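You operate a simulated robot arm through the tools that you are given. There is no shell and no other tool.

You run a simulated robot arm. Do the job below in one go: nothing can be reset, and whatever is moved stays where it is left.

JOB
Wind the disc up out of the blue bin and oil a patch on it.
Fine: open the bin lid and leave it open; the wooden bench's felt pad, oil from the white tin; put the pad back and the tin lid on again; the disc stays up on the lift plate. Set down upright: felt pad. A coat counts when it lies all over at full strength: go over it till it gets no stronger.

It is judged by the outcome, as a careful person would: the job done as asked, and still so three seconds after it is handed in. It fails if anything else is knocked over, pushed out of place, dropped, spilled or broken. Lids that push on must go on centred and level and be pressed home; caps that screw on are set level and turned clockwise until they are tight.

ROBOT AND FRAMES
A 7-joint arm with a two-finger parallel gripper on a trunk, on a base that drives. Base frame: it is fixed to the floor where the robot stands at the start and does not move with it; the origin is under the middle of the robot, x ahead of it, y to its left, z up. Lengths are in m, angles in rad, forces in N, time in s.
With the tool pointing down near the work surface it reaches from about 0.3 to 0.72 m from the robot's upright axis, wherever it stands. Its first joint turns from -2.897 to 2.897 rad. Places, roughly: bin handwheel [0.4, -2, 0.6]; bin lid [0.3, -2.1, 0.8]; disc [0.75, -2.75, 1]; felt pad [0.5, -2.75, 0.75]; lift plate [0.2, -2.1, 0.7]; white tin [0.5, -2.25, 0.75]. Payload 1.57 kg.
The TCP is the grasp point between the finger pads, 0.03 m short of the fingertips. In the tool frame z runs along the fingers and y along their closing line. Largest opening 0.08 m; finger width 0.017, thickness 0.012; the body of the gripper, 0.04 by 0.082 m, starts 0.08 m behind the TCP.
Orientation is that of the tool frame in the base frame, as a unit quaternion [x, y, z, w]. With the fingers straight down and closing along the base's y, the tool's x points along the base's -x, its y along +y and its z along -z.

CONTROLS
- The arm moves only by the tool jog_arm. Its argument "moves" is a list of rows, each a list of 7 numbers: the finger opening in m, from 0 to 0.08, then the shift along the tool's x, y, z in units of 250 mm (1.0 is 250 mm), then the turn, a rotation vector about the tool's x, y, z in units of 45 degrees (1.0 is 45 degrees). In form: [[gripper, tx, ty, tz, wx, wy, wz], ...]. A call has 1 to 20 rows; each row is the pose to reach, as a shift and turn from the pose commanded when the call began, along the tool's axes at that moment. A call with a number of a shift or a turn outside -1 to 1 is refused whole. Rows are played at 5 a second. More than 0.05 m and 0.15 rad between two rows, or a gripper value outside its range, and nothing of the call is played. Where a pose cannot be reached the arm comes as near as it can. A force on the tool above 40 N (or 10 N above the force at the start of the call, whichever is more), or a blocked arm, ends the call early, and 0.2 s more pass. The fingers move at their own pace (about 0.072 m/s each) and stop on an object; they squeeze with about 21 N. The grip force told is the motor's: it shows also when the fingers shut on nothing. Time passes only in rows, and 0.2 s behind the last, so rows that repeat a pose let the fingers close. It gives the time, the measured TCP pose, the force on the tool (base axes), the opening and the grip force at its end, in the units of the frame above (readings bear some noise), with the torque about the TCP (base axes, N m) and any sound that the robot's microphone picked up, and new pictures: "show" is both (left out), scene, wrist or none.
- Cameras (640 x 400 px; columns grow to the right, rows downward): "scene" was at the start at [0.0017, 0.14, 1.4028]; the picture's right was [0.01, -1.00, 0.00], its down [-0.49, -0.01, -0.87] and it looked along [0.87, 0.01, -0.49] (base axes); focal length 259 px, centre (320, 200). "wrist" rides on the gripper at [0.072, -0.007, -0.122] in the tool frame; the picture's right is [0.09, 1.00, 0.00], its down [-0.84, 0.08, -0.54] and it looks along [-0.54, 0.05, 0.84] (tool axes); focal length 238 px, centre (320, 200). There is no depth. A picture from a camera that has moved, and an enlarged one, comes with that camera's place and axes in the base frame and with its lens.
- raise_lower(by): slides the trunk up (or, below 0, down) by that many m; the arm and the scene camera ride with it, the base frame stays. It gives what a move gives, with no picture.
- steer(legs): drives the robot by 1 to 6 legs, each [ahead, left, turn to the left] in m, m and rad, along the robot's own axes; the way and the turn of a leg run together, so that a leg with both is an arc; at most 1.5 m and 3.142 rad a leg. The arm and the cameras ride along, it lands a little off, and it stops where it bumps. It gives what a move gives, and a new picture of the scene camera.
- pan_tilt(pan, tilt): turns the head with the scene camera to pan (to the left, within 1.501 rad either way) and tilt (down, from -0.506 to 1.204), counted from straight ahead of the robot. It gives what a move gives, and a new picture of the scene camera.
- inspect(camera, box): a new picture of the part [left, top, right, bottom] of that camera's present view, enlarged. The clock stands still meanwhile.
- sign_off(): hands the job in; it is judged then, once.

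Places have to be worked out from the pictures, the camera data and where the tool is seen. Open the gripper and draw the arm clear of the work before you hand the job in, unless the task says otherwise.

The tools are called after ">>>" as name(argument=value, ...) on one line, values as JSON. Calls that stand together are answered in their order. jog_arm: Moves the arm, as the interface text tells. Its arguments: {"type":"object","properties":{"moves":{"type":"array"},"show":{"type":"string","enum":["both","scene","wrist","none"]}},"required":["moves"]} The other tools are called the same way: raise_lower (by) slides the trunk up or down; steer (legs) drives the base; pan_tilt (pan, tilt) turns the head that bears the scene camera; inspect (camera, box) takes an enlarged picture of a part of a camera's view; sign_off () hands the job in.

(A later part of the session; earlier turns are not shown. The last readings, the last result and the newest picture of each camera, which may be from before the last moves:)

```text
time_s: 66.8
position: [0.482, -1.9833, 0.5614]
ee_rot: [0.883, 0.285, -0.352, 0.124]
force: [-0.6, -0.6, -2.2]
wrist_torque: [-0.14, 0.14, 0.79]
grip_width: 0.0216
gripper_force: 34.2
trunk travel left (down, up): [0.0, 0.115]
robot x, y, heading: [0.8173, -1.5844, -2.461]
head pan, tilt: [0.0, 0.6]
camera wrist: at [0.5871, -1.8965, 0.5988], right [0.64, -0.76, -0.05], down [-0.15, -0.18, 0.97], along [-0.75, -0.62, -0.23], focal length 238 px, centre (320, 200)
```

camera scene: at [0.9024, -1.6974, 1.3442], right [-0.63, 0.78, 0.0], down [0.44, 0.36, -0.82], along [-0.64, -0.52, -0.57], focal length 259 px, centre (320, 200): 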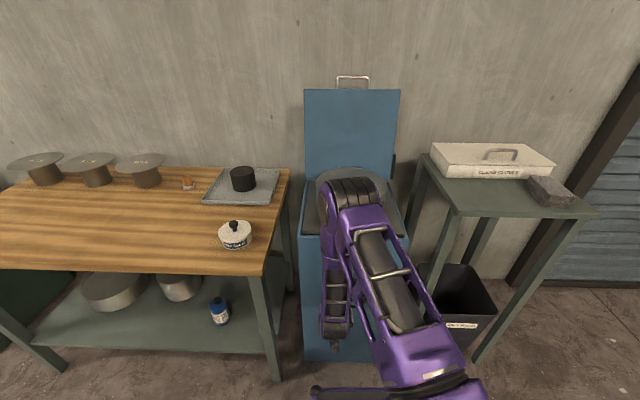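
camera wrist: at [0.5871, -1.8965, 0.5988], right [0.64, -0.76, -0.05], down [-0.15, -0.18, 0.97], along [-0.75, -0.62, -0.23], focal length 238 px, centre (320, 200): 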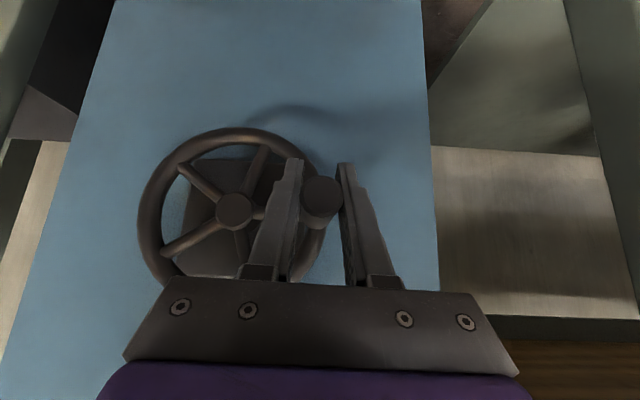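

Regripped with the peg back toward the finger roots. I turn on from 9 o'clock over toward 12 at 4.5° per row.

>>> jog_arm(moves=[[0.0, -0.0132, -0.001, -0.0134, 0, 0, 0], [0.0, -0.0264, -0.003, -0.0268, 0, 0, 0], [0.0, -0.0393, -0.007, -0.0399, 0, 0, 0], [0.0, -0.0519, -0.012, -0.0527, 0, 0, 0], [0.0, -0.0646, -0.018, -0.0655, 0, 0, 0], [0.0, -0.0764, -0.026, -0.0775, 0, 0, 0], [0.0, -0.0879, -0.035, -0.0891, 0, 0, 0], [0.0, -0.0991, -0.046, -0.1005, 0, 0, 0], [0.0, -0.1095, -0.058, -0.1111, 0, 0, 0], [0.0, -0.1191, -0.07, -0.1208, 0, 0, 0], [0.0, -0.128, -0.084, -0.1299, 0, 0, 0], [0.0, -0.1362, -0.099, -0.1381, 0, 0, 0], [0.0, -0.1438, -0.115, -0.1458, 0, 0, 0], [0.0, -0.1502, -0.131, -0.1524, 0, 0, 0], [0.0, -0.1556, -0.148, -0.1578, 0, 0, 0], [0.0, -0.1603, -0.166, -0.1626, 0, 0, 0], [0.0, -0.1637, -0.184, -0.166, 0, 0, 0], [0.0, -0.1665, -0.202, -0.1689, 0, 0, 0]], show="both")

```text
time_s: 67.3
position: [0.4814, -1.984, 0.5614]
ee_rot: [0.884, 0.287, -0.347, 0.123]
force: [-10.6, -9.6, -28.7]
wrist_torque: [-0.69, 0.65, 0.72]
grip_width: 0.0216
gripper_force: 34.9
trunk travel left (down, up): [0.0, 0.115]
robot x, y, heading: [0.8153, -1.5866, -2.461]
head pan, tilt: [0.0, 0.6]
stopped in row 2: the force on the tool passed its limit at 47 N (the readings are from after the stop); the commanded pose is now the measured one
camera scene: at [0.9022, -1.6977, 1.344], right [-0.63, 0.78, 0.0], down [0.44, 0.36, -0.82], along [-0.64, -0.52, -0.57], focal length 259 px, centre (320, 200)
camera wrist: at [0.5868, -1.8965, 0.6003], right [0.64, -0.76, -0.05], down [-0.16, -0.19, 0.97], along [-0.75, -0.62, -0.24], focal length 238 px, centre (320, 200)
```

scene: 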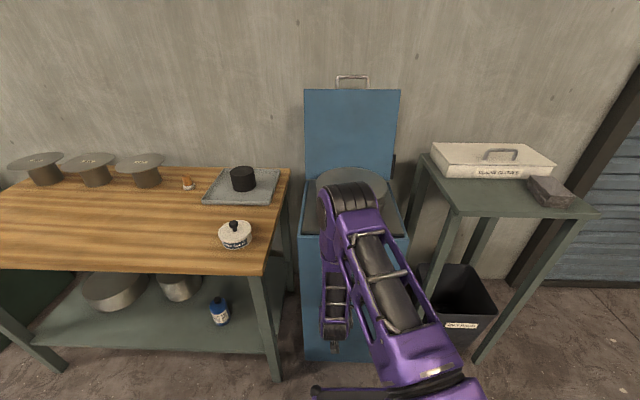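
wrist: 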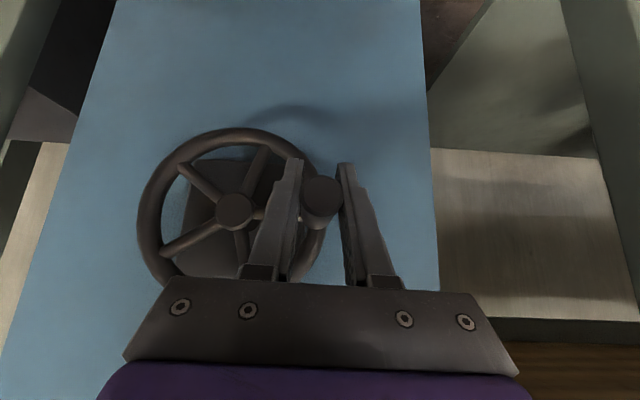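

It resists at once here; maybe the lift is at its top. I let go of the peg, back the hand off, and look at the disc.

>>> jog_arm(moves=[[0.05, 0, 0, 0, 0, 0, 0], [0.06, 0, 0, 0, 0, 0, 0], [0.06, 0, 0, -0.12, 0, 0, 0], [0.06, 0, 0, -0.24, 0, 0, 0], [0.06, 0, -0.15, -0.36, 0, 0, 0], [0.06, 0, -0.3, -0.4, 0, 0, 0], [0.06, 0, -0.45, -0.4, 0, 0, 0], [0.06, 0, -0.6, -0.4, 0, 0, 0], [0.06, 0, -0.75, -0.4, 0, 0, 0], [0.06, 0, -0.9, -0.4, 0, 0, 0]], show="both")

>>> inspect(camera="scene", box=[290, 130, 420, 330])

```text
time_s: 69.5
position: [0.4043, -1.7586, 0.6319]
ee_rot: [0.884, 0.286, -0.349, 0.124]
force: [-0.6, -0.8, -0.5]
wrist_torque: [-0.01, 0.03, -0.01]
grip_width: 0.06
gripper_force: 0.1
trunk travel left (down, up): [0.0, 0.115]
robot x, y, heading: [0.8141, -1.5869, -2.465]
head pan, tilt: [0.0, 0.6]
camera scene: at [0.9039, -1.6962, 1.3444], right [-0.63, 0.78, 0.0], down [0.44, 0.35, -0.83], along [-0.64, -0.52, -0.56], focal length 259 px, centre (320, 200)
camera wrist: at [0.5094, -1.6722, 0.6712], right [0.64, -0.76, -0.04], down [-0.15, -0.19, 0.97], along [-0.75, -0.62, -0.24], focal length 238 px, centre (320, 200)
```

scene: 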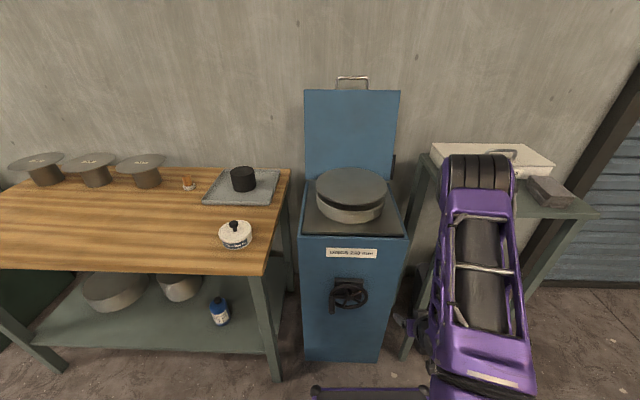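
wrist: 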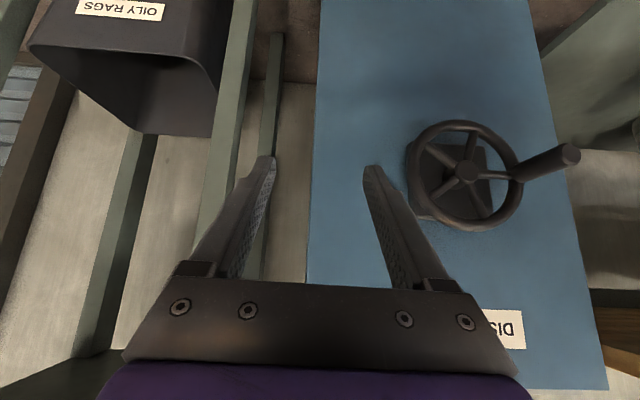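

```text
2.00 times, centred on (355, 230) of scene
camera zoom: at [0.9039, -1.6962, 1.3444], right [-0.63, 0.78, 0.0], down [0.44, 0.35, -0.83], along [-0.64, -0.52, -0.56], focal length 518 px, centre (250, 140)
```

zoom: 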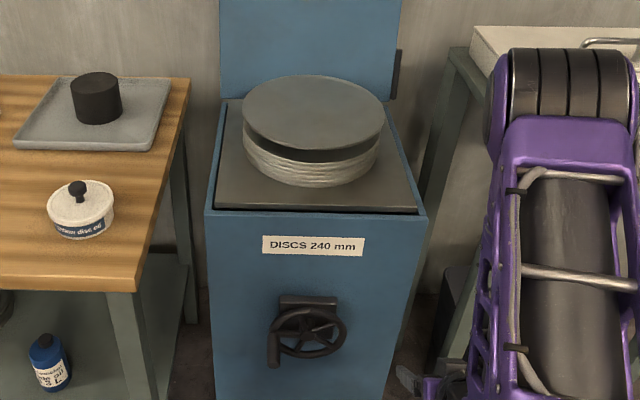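

The lift plate is now up at the bin's rim with the disc on top (disc top z≈0.87), and the wheel is hard at its stop: winding done. Next the oil tin; I raise the hand clear and bring it to the middle.

>>> jog_arm(moves=[[0.06, -0.12, 0, -0.12, 0, 0, 0], [0.06, -0.24, 0, -0.24, 0, 0, 0], [0.06, -0.36, 0.1, -0.36, 0, 0, 0], [0.06, -0.46, 0.2, -0.47, 0, 0, 0], [0.06, -0.56, 0.33, -0.57, 0, 0, 0], [0.06, -0.66, 0.46, -0.67, 0, 0, 0], [0.06, -0.74, 0.59, -0.75, 0, 0, 0], [0.06, -0.8, 0.72, -0.8, 0, 0, 0], [0.06, -0.8, 0.9, -0.8, 0, 0, 0]], show="scene")

```text
time_s: 71.5
position: [0.5259, -1.9427, 0.9195]
ee_rot: [0.884, 0.287, -0.349, 0.124]
force: [-0.2, -0.3, -0.5]
wrist_torque: [-0.04, 0.0, -0.01]
grip_width: 0.0602
gripper_force: 0.1
out of reach, approached as far as the arm can: row 5, 6
trunk travel left (down, up): [0.0, 0.115]
robot x, y, heading: [0.8177, -1.5861, -2.46]
head pan, tilt: [0.0, 0.6]
camera scene: at [0.9036, -1.6957, 1.3445], right [-0.63, 0.78, 0.0], down [0.44, 0.35, -0.83], along [-0.64, -0.52, -0.56], focal length 259 px, centre (320, 200)
```

scene: 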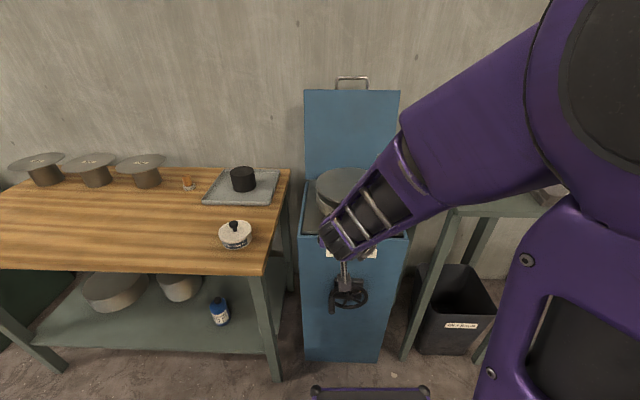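

I drive 0.13 m ahead and 0.25 m left, to stand between tin and disc.

>>> steer(legs=[[0.0, 0.25, 0], [0.12, 0, 0]])

```text
time_s: 75.3
position: [0.5907, -2.2118, 0.9183]
ee_rot: [0.884, 0.285, -0.35, 0.123]
force: [0.1, -0.6, -0.2]
wrist_torque: [0.02, -0.05, -0.01]
grip_width: 0.0599
gripper_force: 0.1
trunk travel left (down, up): [0.0, 0.115]
robot x, y, heading: [0.8794, -1.8544, -2.463]
head pan, tilt: [0.0, 0.6]
camera scene: at [0.9683, -1.9659, 1.3445], right [-0.63, 0.78, 0.0], down [0.44, 0.35, -0.83], along [-0.64, -0.52, -0.56], focal length 259 px, centre (320, 200)
```

scene: 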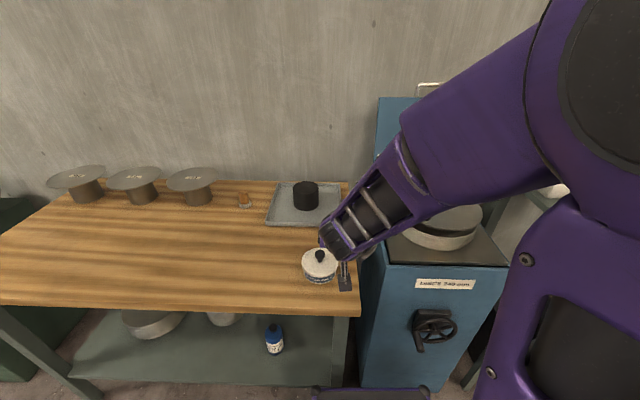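

The tin's lid lies about u≈0.47, 0.146 m left, top z≈0.82 by two views. I take a wrist picture to check.

>>> jog_arm(moves=[[0.06, 0, 0.05, 0, 0, 0, 0]], show="wrist")

```text
time_s: 75.8
position: [0.5977, -2.2216, 0.9187]
ee_rot: [0.884, 0.285, -0.349, 0.123]
force: [-0.1, 1.0, 0.9]
wrist_torque: [0.0, 0.02, 0.0]
grip_width: 0.0596
gripper_force: 0.1
trunk travel left (down, up): [0.0, 0.115]
robot x, y, heading: [0.8784, -1.8547, -2.466]
head pan, tilt: [0.0, 0.6]
camera wrist: at [0.7033, -2.1354, 0.957], right [0.64, -0.77, -0.04], down [-0.15, -0.19, 0.97], along [-0.75, -0.62, -0.24], focal length 238 px, centre (320, 200)
```

wrist: 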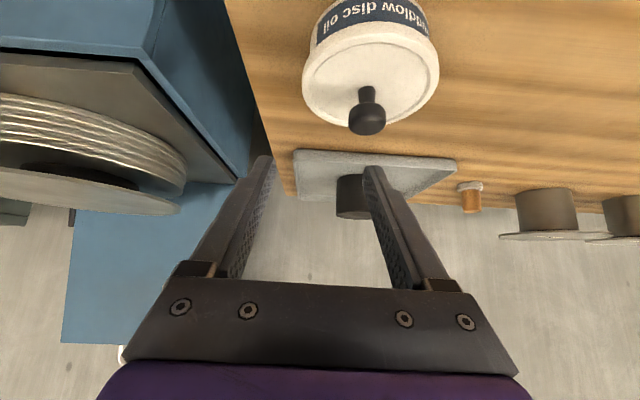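

I zoom in on the tin from the head camera to get its height and the bench level.

>>> inspect(camera="scene", box=[270, 230, 370, 320])

>>> inspect(camera="wrist", box=[240, 0, 500, 240])

```text
4.44 times, centred on (320, 275) of scene
camera zoom: at [0.9682, -1.9659, 1.3445], right [-0.63, 0.78, 0.0], down [0.44, 0.35, -0.83], along [-0.64, -0.52, -0.56], focal length 1151 px, centre (320, -133)
```

zoom: 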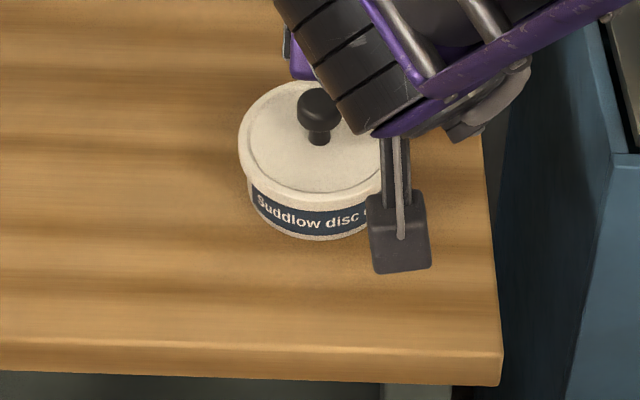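

```text
1.67 times, centred on (370, 120) of wrist
camera zoom: at [0.7033, -2.1354, 0.957], right [0.64, -0.77, -0.04], down [-0.15, -0.19, 0.97], along [-0.75, -0.62, -0.24], focal length 397 px, centre (237, 333)
```

zoom: 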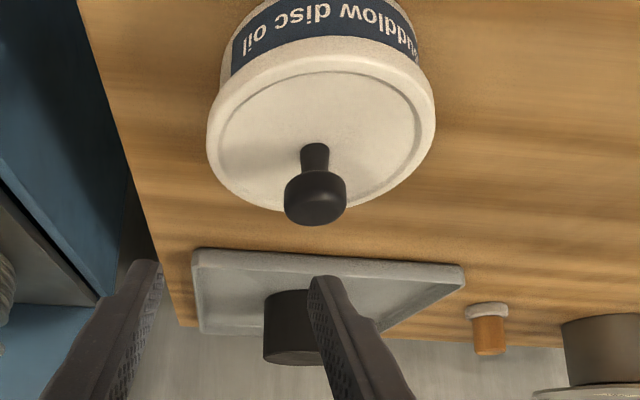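

Estimates agree roughly: tin centre u≈0.465, 0.142 left, knob top z≈0.86. I turn the tool straight down above the knob for a better look.

>>> jog_arm(moves=[[0.06, -0.012, 0.022, 0.003, 0, 0.167, 0], [0.06, -0.025, 0.044, 0.005, 0, 0.333, 0], [0.06, -0.037, 0.066, 0.008, 0, 0.5, 0], [0.06, -0.05, 0.088, 0.011, 0, 0.667, 0], [0.06, -0.062, 0.11, 0.013, 0, 0.833, 0], [0.06, -0.074, 0.132, 0.016, 0, 1.0, 0]], show="both")

```text
time_s: 77.2
position: [0.6052, -2.2592, 0.9291]
ee_rot: [0.95, 0.31, 0.018, 0.005]
force: [0.4, 0.2, 0.2]
wrist_torque: [0.01, 0.02, 0.03]
grip_width: 0.0601
gripper_force: 0.1
trunk travel left (down, up): [0.0, 0.115]
robot x, y, heading: [0.8769, -1.8579, -2.463]
head pan, tilt: [0.0, 0.6]
camera scene: at [0.9684, -1.9658, 1.3445], right [-0.63, 0.78, 0.0], down [0.44, 0.35, -0.83], along [-0.64, -0.52, -0.56], focal length 259 px, centre (320, 200)
camera wrist: at [0.6539, -2.2102, 1.0525], right [0.66, -0.75, 0.02], down [-0.65, -0.56, 0.52], along [-0.38, -0.36, -0.85], focal length 238 px, centre (320, 200)
```

scene: 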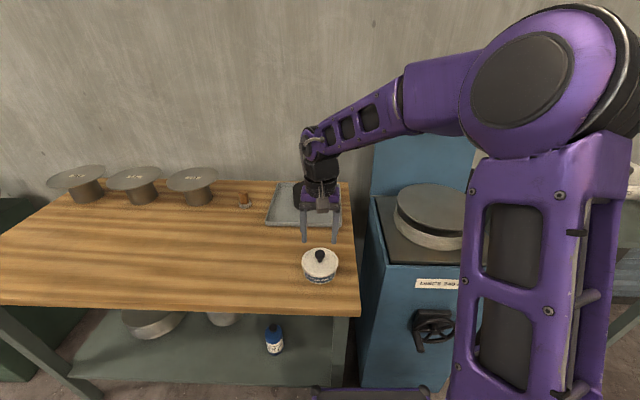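
wrist: 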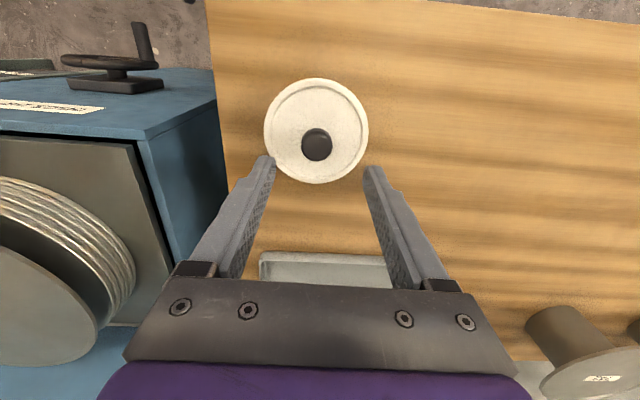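

The knob is almost under the tool; I correct 7 mm back, straighten the small tilt and descend 4.5 cm, then look from the side.

>>> jog_arm(moves=[[0.06, 0.028, -0.0136, 0.04, 0, -0.047, 0], [0.06, 0.028, -0.0136, 0.1, 0, -0.047, 0], [0.06, 0.028, -0.0136, 0.18, 0, -0.047, 0], [0.06, 0.028, -0.0136, 0.18, 0, -0.047, 0]], show="both")

>>> inspect(camera="scene", box=[270, 220, 370, 300])

```text
time_s: 78.2
position: [0.6088, -2.251, 0.8838]
ee_rot: [0.951, 0.31, -0.002, 0.011]
force: [-0.2, 0.3, -0.6]
wrist_torque: [-0.05, -0.04, 0.01]
grip_width: 0.06
gripper_force: 0.0
trunk travel left (down, up): [0.0, 0.115]
robot x, y, heading: [0.881, -1.8553, -2.464]
head pan, tilt: [0.0, 0.6]
camera scene: at [0.9682, -1.966, 1.3445], right [-0.63, 0.78, 0.0], down [0.44, 0.35, -0.83], along [-0.64, -0.52, -0.56], focal length 259 px, centre (320, 200)
camera wrist: at [0.6622, -2.2, 1.0044], right [0.66, -0.75, 0.02], down [-0.63, -0.55, 0.55], along [-0.4, -0.38, -0.83], focal length 238 px, centre (320, 200)
```

scene: 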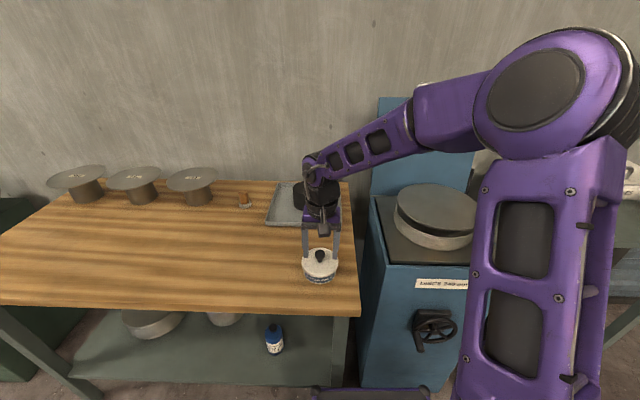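
wrist: 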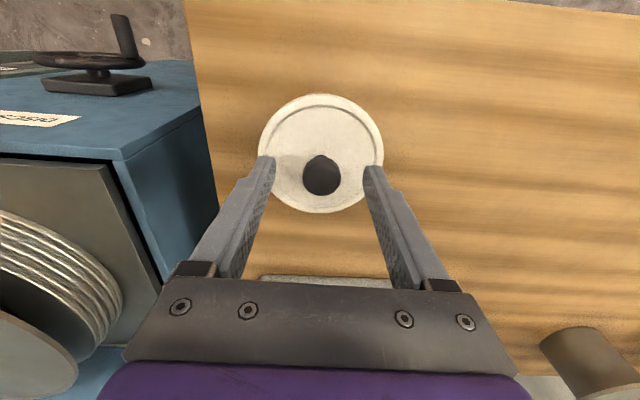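

```text
5.00 times, centred on (320, 260) of scene
camera zoom: at [0.9682, -1.966, 1.3445], right [-0.63, 0.78, 0.0], down [0.44, 0.35, -0.83], along [-0.64, -0.52, -0.56], focal length 1295 px, centre (320, -100)
```

zoom: 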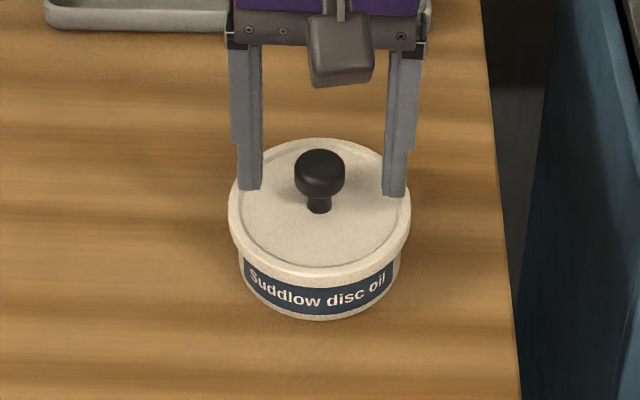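

The fingers straddle the black knob (head top z≈0.875, lid z≈0.841). I lower another 8 mm and close on it.

>>> jog_arm(moves=[[0.06, 0, 0, 0.032, 0, 0, 0], [0.06, 0, 0, 0.032, 0, 0, 0], [0.0, 0, 0, 0.032, 0, 0, 0], [0.0, 0, 0, 0.032, 0, 0, 0], [0.0, 0, 0, 0.032, 0, 0, 0]], show="wrist")

>>> inspect(camera="scene", box=[270, 220, 370, 300])

```text
time_s: 79.3
position: [0.6092, -2.2515, 0.8763]
ee_rot: [0.951, 0.31, -0.002, 0.011]
force: [0.4, 0.3, 0.6]
wrist_torque: [-0.02, 0.02, 0.0]
grip_width: 0.0242
gripper_force: 20.8
trunk travel left (down, up): [0.0, 0.115]
robot x, y, heading: [0.878, -1.8558, -2.461]
head pan, tilt: [0.0, 0.6]
heard: snap
camera wrist: at [0.6624, -2.2003, 0.9966], right [0.66, -0.75, 0.02], down [-0.63, -0.55, 0.55], along [-0.4, -0.38, -0.83], focal length 238 px, centre (320, 200)
```

wrist: 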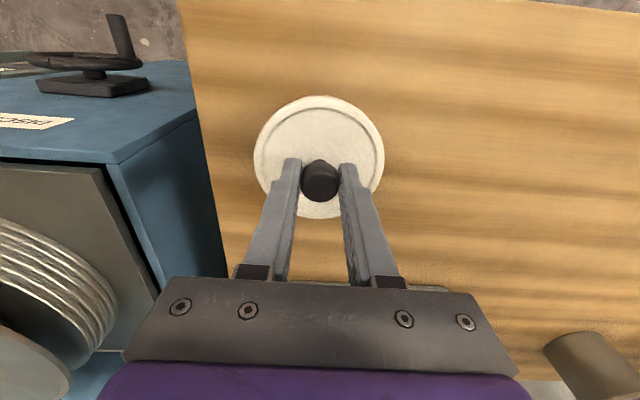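

```text
5.00 times, centred on (320, 260) of scene
camera zoom: at [0.9682, -1.966, 1.3445], right [-0.63, 0.78, 0.0], down [0.44, 0.35, -0.83], along [-0.64, -0.52, -0.56], focal length 1295 px, centre (320, -100)
```

zoom: 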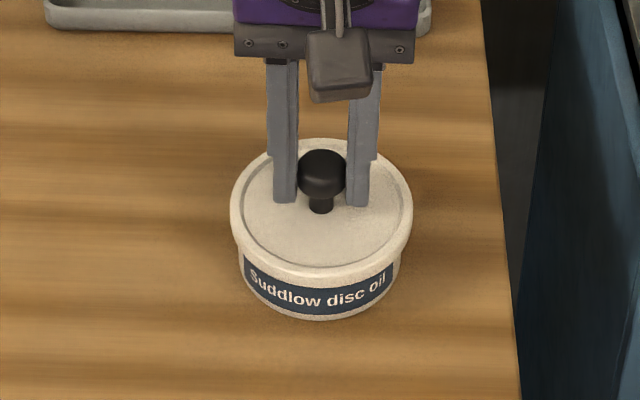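

Gripped the knob (24 mm) and heard a snap — the lid likely released. I lift slowly straight up.

>>> jog_arm(moves=[[0.0, 0, 0, -0.03, 0, 0, 0], [0.0, 0, 0, -0.08, 0, 0, 0], [0.0, 0, 0, -0.16, 0, 0, 0], [0.0, 0, 0, -0.24, 0, 0, 0], [0.0, 0, 0, -0.32, 0, 0, 0]], show="both")

>>> inspect(camera="scene", box=[270, 200, 370, 300])

```text
time_s: 80.5
position: [0.6095, -2.2496, 0.9561]
ee_rot: [0.95, 0.311, -0.002, 0.01]
force: [0.1, 0.6, 0.4]
wrist_torque: [0.02, 0.0, 0.02]
grip_width: 0.0001
gripper_force: 20.7
trunk travel left (down, up): [0.0, 0.115]
robot x, y, heading: [0.8792, -1.8545, -2.458]
head pan, tilt: [0.0, 0.6]
camera scene: at [0.9682, -1.9661, 1.3445], right [-0.63, 0.78, 0.0], down [0.44, 0.35, -0.83], along [-0.64, -0.52, -0.56], focal length 259 px, centre (320, 200)
camera wrist: at [0.6633, -2.1986, 1.0774], right [0.66, -0.75, 0.02], down [-0.63, -0.55, 0.55], along [-0.4, -0.38, -0.83], focal length 238 px, centre (320, 200)
```

scene: 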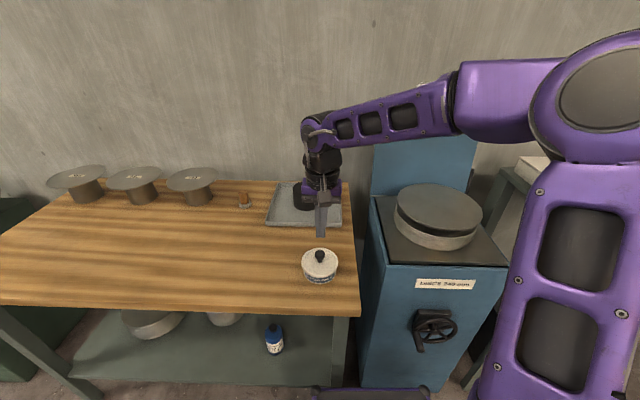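
wrist: 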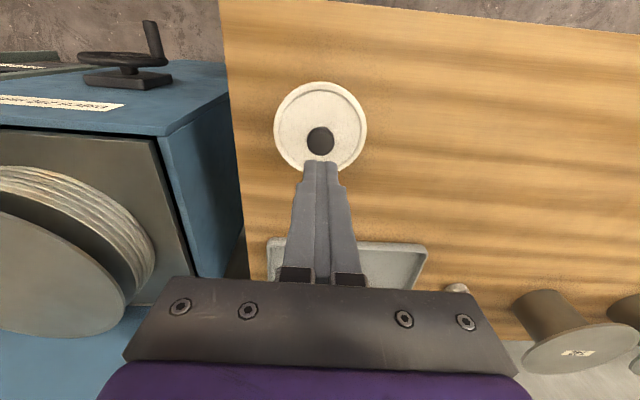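

```text
4.00 times, centred on (320, 250) of scene
camera zoom: at [0.9682, -1.9661, 1.3445], right [-0.63, 0.78, 0.0], down [0.44, 0.35, -0.83], along [-0.64, -0.52, -0.56], focal length 1036 px, centre (320, 0)
```

zoom: 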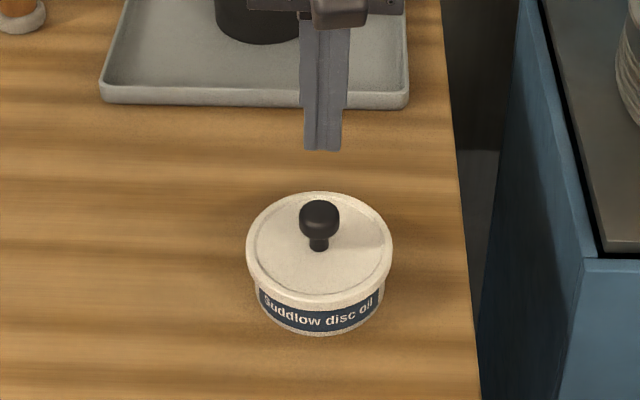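

The fingers slipped off the rounded knob. I open, go back down lower (tips at the lid), regrip and pull very gently to see the forces.

>>> jog_arm(moves=[[0.05, 0, 0, 0, 0, 0, 0], [0.05, 0, 0, 0.0, 0, 0, 0], [0.05, 0, 0, 0.1, 0, 0, 0], [0.05, 0, 0, 0.2, 0, 0, 0], [0.05, 0, 0, 0.3, 0, 0, 0], [0.05, 0, 0, 0.33, 0, 0, 0], [0.05, 0, 0, 0.34, 0, 0, 0], [0.05, 0, 0, 0.34, 0, 0, 0]], show="wrist")

>>> inspect(camera="scene", box=[280, 230, 360, 300])

```text
time_s: 82.3
position: [0.6084, -2.2511, 0.871]
ee_rot: [0.95, 0.311, -0.002, 0.011]
force: [-1.6, 0.1, 6.9]
wrist_torque: [0.18, 0.17, 0.03]
grip_width: 0.0506
gripper_force: 0.4
trunk travel left (down, up): [0.0, 0.115]
robot x, y, heading: [0.8796, -1.8602, -2.464]
head pan, tilt: [0.0, 0.6]
heard: snap
camera wrist: at [0.6624, -2.2006, 0.9918], right [0.66, -0.75, 0.02], down [-0.63, -0.54, 0.55], along [-0.4, -0.38, -0.83], focal length 238 px, centre (320, 200)
```

wrist: 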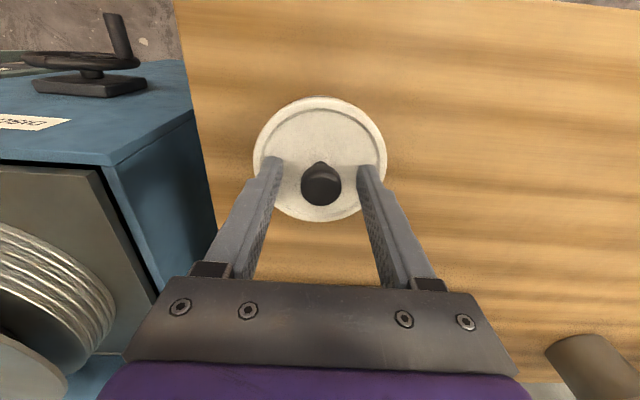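

```text
5.71 times, centred on (320, 265) of scene
camera zoom: at [0.9683, -1.9657, 1.3446], right [-0.63, 0.78, 0.0], down [0.44, 0.35, -0.83], along [-0.64, -0.52, -0.56], focal length 1480 px, centre (320, -171)
```

zoom: 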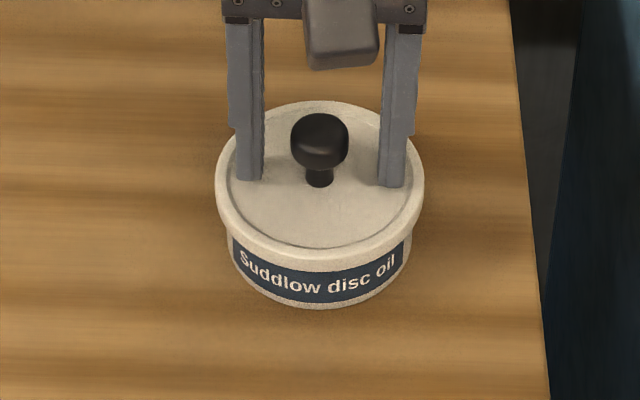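

The fingertips touched the lid (lid z≈0.841; a snap as it seated). I close here, a hair above, and pull up in small steps.

>>> jog_arm(moves=[[0.05, 0, 0, -0.008, 0, 0, 0], [0.0, 0, 0, -0.008, 0, 0, 0], [0.0, 0, 0, -0.008, 0, 0, 0], [0.0, 0, 0, -0.008, 0, 0, 0], [0.0, 0, 0, -0.012, 0, 0, 0], [0.0, 0, 0, -0.016, 0, 0, 0], [0.0, 0, 0, -0.02, 0, 0, 0]], show="none")

>>> inspect(camera="scene", box=[280, 230, 360, 300])

```text
time_s: 84.0
position: [0.6106, -2.2506, 0.8764]
ee_rot: [0.95, 0.311, -0.002, 0.011]
force: [0.1, -0.1, -0.9]
wrist_torque: [-0.01, -0.05, 0.0]
grip_width: 0.0244
gripper_force: 20.7
trunk travel left (down, up): [0.0, 0.115]
robot x, y, heading: [0.8804, -1.8571, -2.463]
head pan, tilt: [0.0, 0.6]
heard: snap
```

```text
5.71 times, centred on (320, 265) of scene
camera zoom: at [0.9682, -1.966, 1.3445], right [-0.63, 0.78, 0.0], down [0.44, 0.35, -0.83], along [-0.64, -0.52, -0.56], focal length 1480 px, centre (320, -171)
```

zoom: 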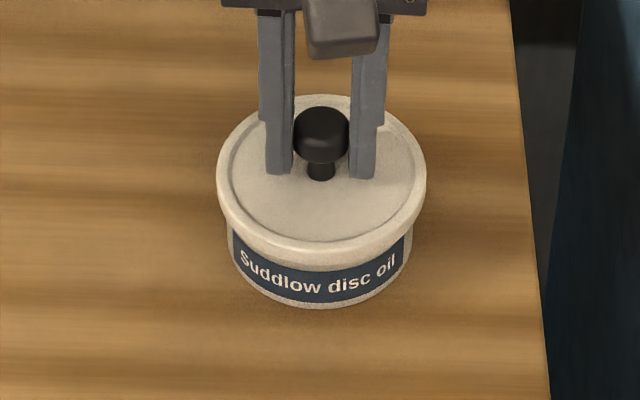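

The lid has popped up about 5 mm and is in the grip with hardly any force. I keep lifting slowly.

>>> jog_arm(moves=[[0.0, 0, 0, -0.01, 0, 0, 0], [0.0, 0, 0, -0.02, 0, 0, 0], [0.0, 0, 0, -0.03, 0, 0, 0], [0.0, 0, 0, -0.04, 0, 0, 0], [0.0, 0, 0, -0.055, 0, 0, 0], [0.0, 0, 0, -0.07, 0, 0, 0], [0.0, 0, 0, -0.09, 0, 0, 0], [0.0, 0, 0, -0.11, 0, 0, 0]], show="wrist")

>>> inspect(camera="scene", box=[280, 220, 360, 300])

```text
time_s: 85.8
position: [0.61, -2.2509, 0.9022]
ee_rot: [0.95, 0.311, -0.002, 0.011]
force: [0.2, -0.2, -0.2]
wrist_torque: [-0.01, -0.04, 0.0]
grip_width: 0.024
gripper_force: 21.2
trunk travel left (down, up): [0.0, 0.115]
robot x, y, heading: [0.8777, -1.8516, -2.468]
head pan, tilt: [0.0, 0.6]
camera wrist: at [0.6628, -2.1998, 1.0241], right [0.66, -0.75, 0.02], down [-0.63, -0.55, 0.55], along [-0.4, -0.38, -0.83], focal length 238 px, centre (320, 200)
```

wrist: 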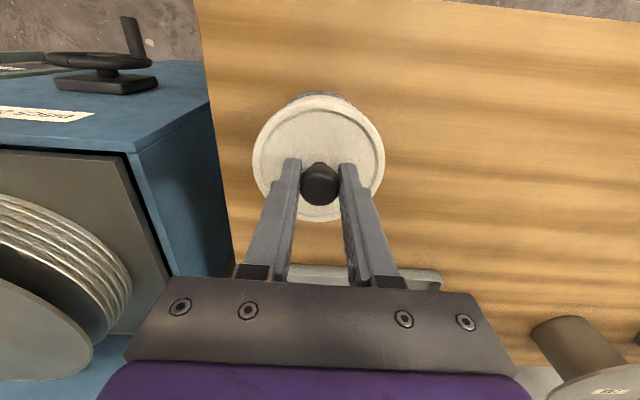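

```text
5.00 times, centred on (320, 260) of scene
camera zoom: at [0.9682, -1.966, 1.3445], right [-0.63, 0.78, 0.0], down [0.44, 0.35, -0.83], along [-0.64, -0.52, -0.56], focal length 1295 px, centre (320, -100)
```

zoom: 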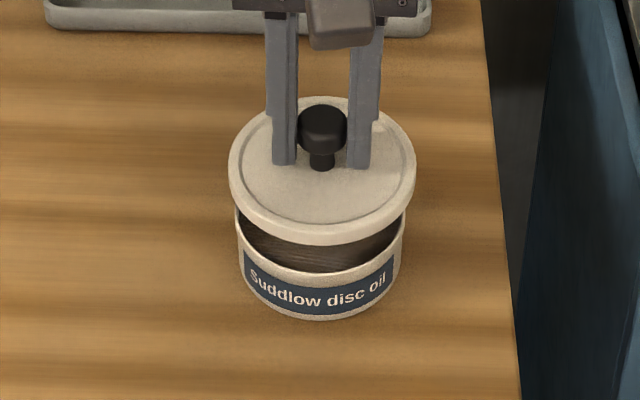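

The lid is off and held level; seated grip pose was TCP (0.610, -2.251, 0.873). I carry it 17 cm to the left over the free bench and start lowering (bench about z≈0.80).

>>> jog_arm(moves=[[0.0, 0, 0, -0.05, 0, 0, 0], [0.0, 0, 0.03, -0.1, 0, 0, 0], [0.0, 0, 0.1, -0.12, 0, 0, 0], [0.0, 0, 0.2, -0.12, 0, 0, 0], [0.0, 0, 0.3, -0.12, 0, 0, 0], [0.0, 0, 0.4, -0.12, 0, 0, 0], [0.0, 0, 0.5, -0.12, 0, 0, 0], [0.0, 0, 0.6, -0.12, 0, 0, 0], [0.0, 0, 0.68, -0.12, 0, 0, 0], [0.0, 0, 0.68, -0.05, 0, 0, 0], [0.0, 0, 0.68, 0.02, 0, 0, 0], [0.0, 0, 0.68, 0.09, 0, 0, 0], [0.0, 0, 0.68, 0.15, 0, 0, 0], [0.0, 0, 0.68, 0.15, 0, 0, 0]], show="both")

```text
time_s: 88.8
position: [0.7102, -2.3888, 0.8673]
ee_rot: [0.95, 0.311, -0.002, 0.011]
force: [0.2, -0.5, -0.7]
wrist_torque: [0.01, -0.02, -0.01]
grip_width: 0.024
gripper_force: 20.9
trunk travel left (down, up): [0.0, 0.115]
robot x, y, heading: [0.8743, -1.8632, -2.467]
head pan, tilt: [0.0, 0.6]
camera scene: at [0.9682, -1.966, 1.3445], right [-0.63, 0.78, 0.0], down [0.44, 0.35, -0.83], along [-0.64, -0.52, -0.56], focal length 259 px, centre (320, 200)
camera wrist: at [0.7636, -2.338, 0.989], right [0.66, -0.75, 0.02], down [-0.63, -0.55, 0.55], along [-0.4, -0.38, -0.83], focal length 238 px, centre (320, 200)
```

scene: 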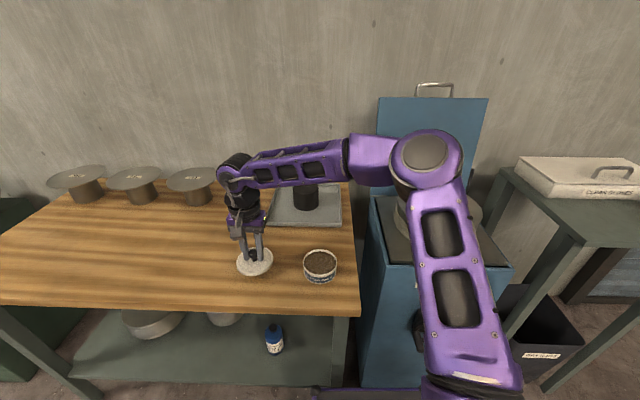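
wrist: 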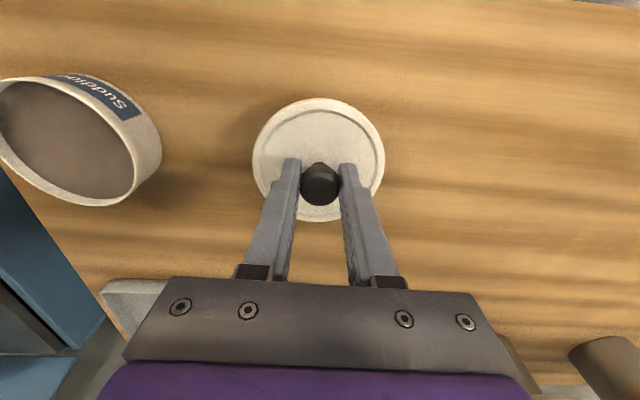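

Lid is over clear bench. I lower in 3 mm steps, watching for contact.

>>> jog_arm(moves=[[0.0, 0, 0, 0.012, 0, 0, 0], [0.0, 0, 0, 0.024, 0, 0, 0], [0.0, 0, 0, 0.036, 0, 0, 0], [0.0, 0, 0, 0.048, 0, 0, 0], [0.0, 0, 0, 0.06, 0, 0, 0]], show="none")

>>> inspect(camera="scene", box=[220, 220, 350, 300])

```text
time_s: 90.0
position: [0.7089, -2.3901, 0.8538]
ee_rot: [0.951, 0.31, -0.002, 0.011]
force: [0.4, 0.3, -0.7]
wrist_torque: [-0.01, -0.01, 0.0]
grip_width: 0.0244
gripper_force: 20.8
trunk travel left (down, up): [0.0, 0.115]
robot x, y, heading: [0.8771, -1.8561, -2.458]
head pan, tilt: [0.0, 0.6]
```

```text
4.92 times, centred on (285, 260) of scene
camera zoom: at [0.9682, -1.966, 1.3445], right [-0.63, 0.78, 0.0], down [0.44, 0.35, -0.83], along [-0.64, -0.52, -0.56], focal length 1275 px, centre (492, -95)
```

zoom: 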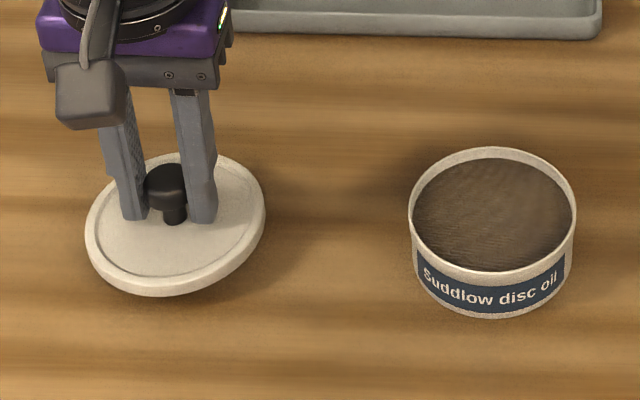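

Still a small gap to the bench. I continue lowering gently.

>>> jog_arm(moves=[[0.0, 0, 0, 0.008, 0, 0, 0], [0.0, 0, 0, 0.016, 0, 0, 0], [0.0, 0, 0, 0.024, 0, 0, 0], [0.0, 0, 0, 0.032, 0, 0, 0]], show="none")

>>> inspect(camera="scene", box=[220, 220, 350, 300])

```text
time_s: 91.0
position: [0.7098, -2.389, 0.8463]
ee_rot: [0.951, 0.31, -0.002, 0.011]
force: [-0.9, -0.1, 0.7]
wrist_torque: [-0.01, 0.0, 0.0]
grip_width: 0.0238
gripper_force: 20.7
trunk travel left (down, up): [0.0, 0.115]
robot x, y, heading: [0.8788, -1.8551, -2.466]
head pan, tilt: [0.0, 0.6]
```

```text
4.92 times, centred on (285, 260) of scene
camera zoom: at [0.9682, -1.966, 1.3445], right [-0.63, 0.78, 0.0], down [0.44, 0.35, -0.83], along [-0.64, -0.52, -0.56], focal length 1275 px, centre (492, -95)
```

zoom: 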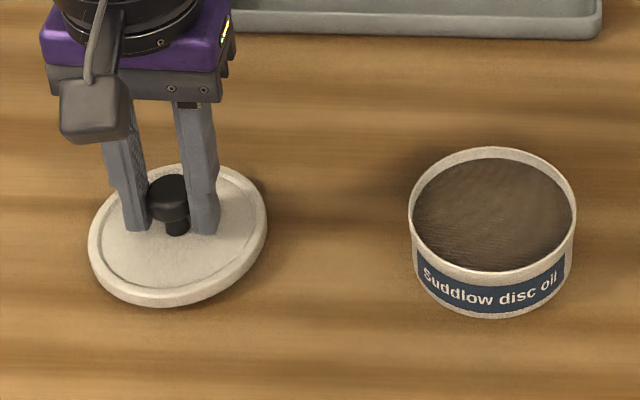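

Nearly touching. A few more millimetres until contact shows.

>>> jog_arm(moves=[[0.0, 0, 0, 0.006, 0, 0, 0], [0.0, 0, 0, 0.012, 0, 0, 0], [0.0, 0, 0, 0.018, 0, 0, 0], [0.0, 0, 0, 0.024, 0, 0, 0]], show="none")

>>> inspect(camera="scene", box=[220, 220, 350, 300])

```text
time_s: 92.0
position: [0.7095, -2.3891, 0.8413]
ee_rot: [0.95, 0.311, -0.002, 0.01]
force: [0.2, 0.8, 8.6]
wrist_torque: [0.06, -0.32, 0.0]
grip_width: 0.0241
gripper_force: 20.5
trunk travel left (down, up): [0.0, 0.115]
robot x, y, heading: [0.8784, -1.857, -2.465]
head pan, tilt: [0.0, 0.6]
```

```text
4.92 times, centred on (285, 260) of scene
camera zoom: at [0.9682, -1.9654, 1.3447], right [-0.63, 0.78, 0.0], down [0.44, 0.35, -0.83], along [-0.64, -0.52, -0.56], focal length 1275 px, centre (492, -95)
```

zoom: 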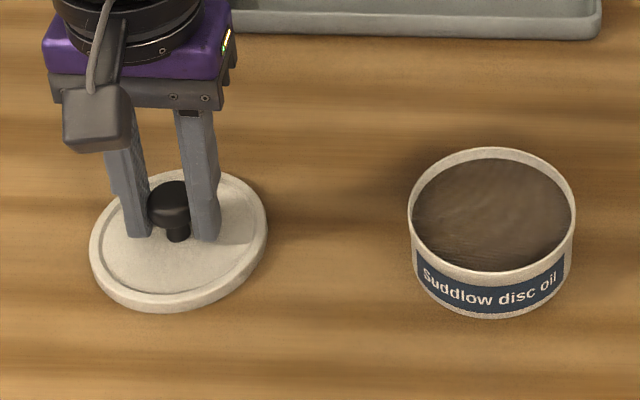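

Contact (8.6 N): the lid stands on the bench with TCP z≈0.842. I open and rise.

>>> jog_arm(moves=[[0.02, 0, 0, -0.004, 0, 0, 0], [0.05, 0, 0, -0.006, 0, 0, 0], [0.06, 0, 0, -0.006, 0, 0, 0], [0.06, 0, 0, -0.1, 0, 0, 0], [0.06, 0, 0, -0.25, 0, 0, 0], [0.06, 0, 0, -0.42, 0, 0, 0]], show="both")

>>> inspect(camera="scene", box=[220, 160, 350, 300])

```text
time_s: 93.3
position: [0.7093, -2.3894, 0.945]
ee_rot: [0.95, 0.311, -0.001, 0.01]
force: [-0.5, -0.2, -0.1]
wrist_torque: [0.0, -0.05, 0.0]
grip_width: 0.0598
gripper_force: 0.0
trunk travel left (down, up): [0.0, 0.115]
robot x, y, heading: [0.8786, -1.8593, -2.46]
head pan, tilt: [0.0, 0.6]
camera scene: at [0.9681, -1.9661, 1.3444], right [-0.63, 0.78, 0.0], down [0.44, 0.35, -0.82], along [-0.64, -0.52, -0.57], focal length 259 px, centre (320, 200)
camera wrist: at [0.7629, -2.338, 1.0657], right [0.66, -0.75, 0.02], down [-0.63, -0.55, 0.55], along [-0.4, -0.38, -0.83], focal length 238 px, centre (320, 200)
```

scene: 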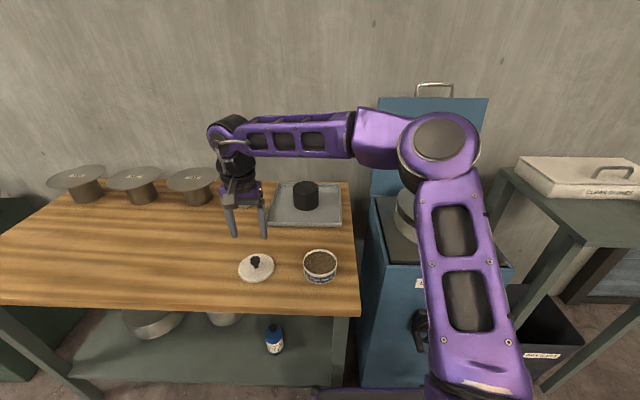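
wrist: 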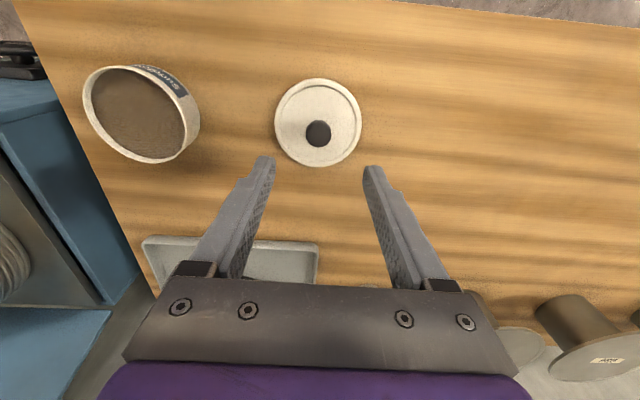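

```text
2.86 times, centred on (285, 230) of scene
camera zoom: at [0.9681, -1.9661, 1.3444], right [-0.63, 0.78, 0.0], down [0.44, 0.35, -0.82], along [-0.64, -0.52, -0.57], focal length 740 px, centre (420, 114)
```

zoom: 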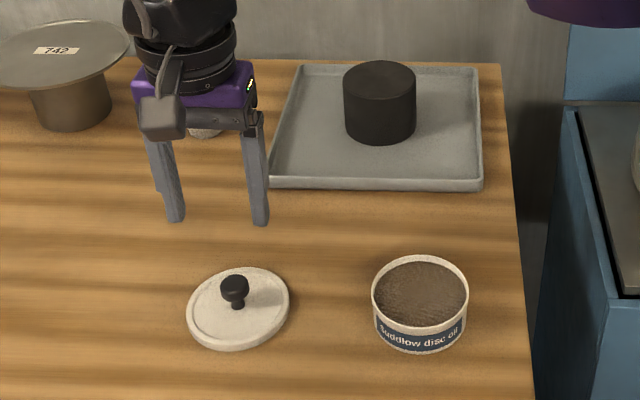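

Lid lies flat on the bench, the tin is open with a brown oil pad inside. The felt pad is ~0.77 m ahead and 0.41 m left; I drive 0.34 m left to face it.

>>> steer(legs=[[0.0, 0.34, 0]])

```text
time_s: 97.2
position: [0.9203, -2.6532, 0.945]
ee_rot: [0.951, 0.309, -0.002, 0.01]
force: [0.2, -0.2, 0.0]
wrist_torque: [0.01, 0.02, -0.02]
grip_width: 0.0598
gripper_force: 0.0
trunk travel left (down, up): [0.0, 0.115]
robot x, y, heading: [1.0927, -2.1225, -2.47]
head pan, tilt: [0.0, 0.6]
camera scene: at [1.1802, -2.231, 1.3445], right [-0.62, 0.78, 0.0], down [0.44, 0.35, -0.83], along [-0.64, -0.52, -0.56], focal length 259 px, centre (320, 200)
```

scene: 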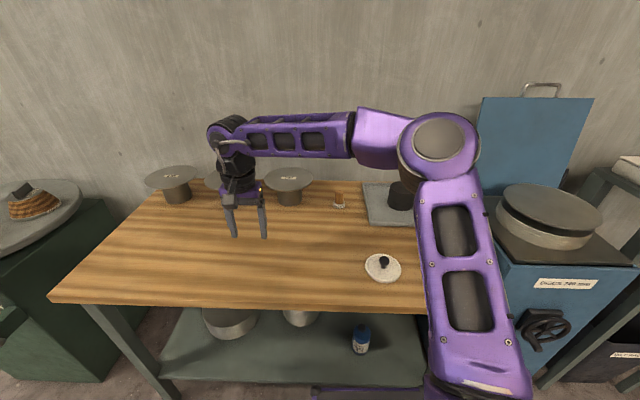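

The pad is now visible nearly ahead. I enlarge it.

>>> inspect(camera="scene", box=[290, 160, 420, 230])

```text
4.92 times, centred on (355, 195) of scene
camera zoom: at [1.1802, -2.231, 1.3445], right [-0.62, 0.78, 0.0], down [0.44, 0.35, -0.83], along [-0.64, -0.52, -0.56], focal length 1275 px, centre (148, 225)
```

zoom: 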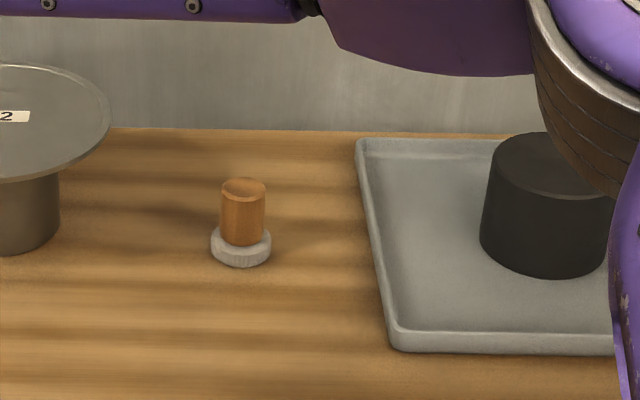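

The pad: felt about 45 mm, handle 34 mm, top z≈0.856, standing at u≈0.761, 0.075 left. I bring the hand up to it pitched 45°, 9 cm short.

>>> jog_arm(moves=[[0.06, -0.115, -0.118, 0.0, 0, -0.125, 0], [0.06, -0.23, -0.237, 0.0, 0, -0.25, 0], [0.06, -0.345, -0.355, 0.02, 0, -0.375, 0], [0.06, -0.46, -0.474, 0.04, 0, -0.5, 0], [0.06, -0.575, -0.592, 0.06, 0, -0.625, 0], [0.06, -0.69, -0.711, 0.09, 0, -0.75, 0], [0.06, -0.805, -0.83, 0.12, 0, -0.875, 0], [0.06, -0.92, -0.948, 0.144, 0, -1.0, 0], [0.06, -0.92, -0.948, 0.144, 0, -1.0, 0]], show="both")

```text
time_s: 99.2
position: [0.5955, -2.5981, 0.9066]
ee_rot: [0.878, 0.282, -0.366, 0.128]
force: [-1.2, -0.6, -0.5]
wrist_torque: [0.03, -0.01, 0.04]
grip_width: 0.06
gripper_force: 0.0
trunk travel left (down, up): [0.0, 0.115]
robot x, y, heading: [1.0904, -2.1212, -2.468]
head pan, tilt: [0.0, 0.6]
camera scene: at [1.1802, -2.231, 1.3445], right [-0.62, 0.78, 0.0], down [0.44, 0.35, -0.83], along [-0.64, -0.52, -0.56], focal length 259 px, centre (320, 200)
camera wrist: at [0.7024, -2.5108, 0.9406], right [0.64, -0.77, -0.05], down [-0.13, -0.16, 0.98], along [-0.76, -0.62, -0.2], focal length 238 px, centre (320, 200)
```

scene: 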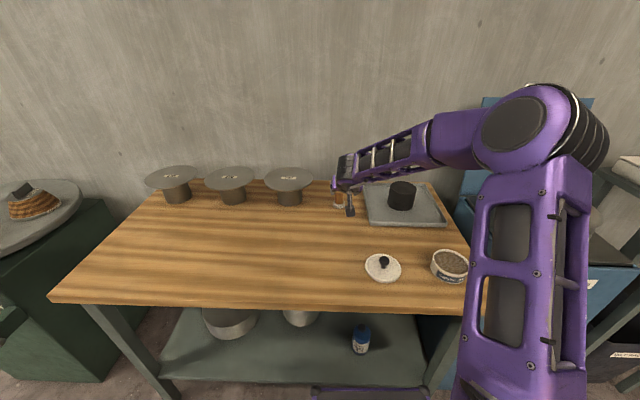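
wrist: 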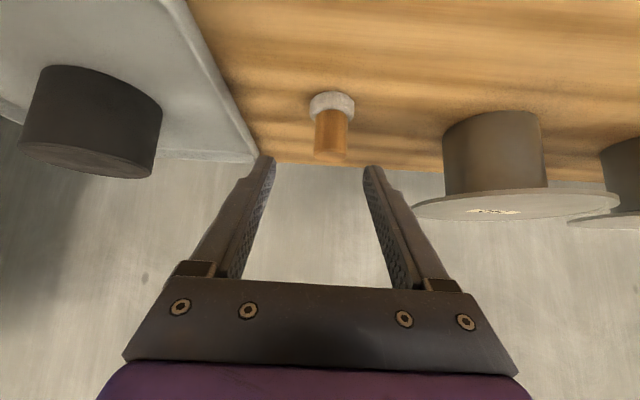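

The pad's handle is centred between the fingers. I advance along the tool to the handle.

>>> jog_arm(moves=[[0.06, -0.006, 0.016, 0.09, 0, 0, 0], [0.06, -0.012, 0.032, 0.18, 0, 0, 0], [0.06, -0.02, 0.032, 0.28, 0, 0, 0], [0.06, -0.024, 0.032, 0.375, 0, 0, 0], [0.06, -0.024, 0.032, 0.375, 0, 0, 0]], show="wrist")

>>> inspect(camera="scene", box=[290, 150, 420, 230])

```text
time_s: 100.4
position: [0.5438, -2.6476, 0.8469]
ee_rot: [0.878, 0.282, -0.366, 0.127]
force: [-0.2, 0.0, 0.0]
wrist_torque: [-0.02, -0.02, -0.01]
grip_width: 0.0598
gripper_force: 0.1
trunk travel left (down, up): [0.0, 0.115]
robot x, y, heading: [1.0895, -2.1249, -2.467]
head pan, tilt: [0.0, 0.6]
camera wrist: at [0.6501, -2.5597, 0.879], right [0.64, -0.77, -0.05], down [-0.13, -0.17, 0.98], along [-0.76, -0.62, -0.2], focal length 238 px, centre (320, 200)
```

wrist: 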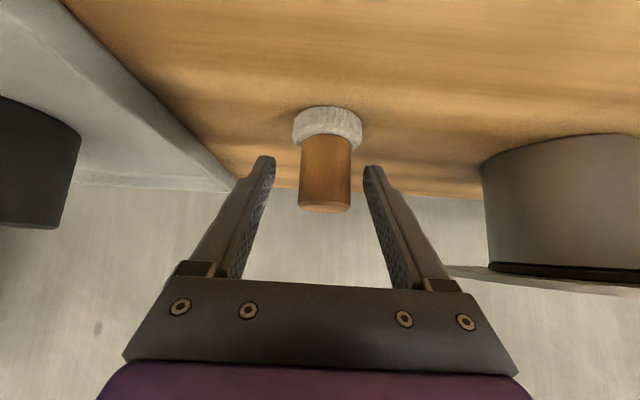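

```text
4.92 times, centred on (355, 190) of scene
camera zoom: at [1.1802, -2.231, 1.3445], right [-0.62, 0.78, 0.0], down [0.44, 0.35, -0.83], along [-0.64, -0.52, -0.56], focal length 1275 px, centre (148, 249)
```

zoom: 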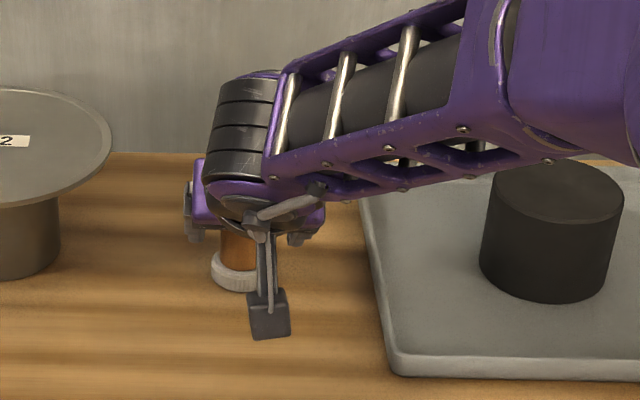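

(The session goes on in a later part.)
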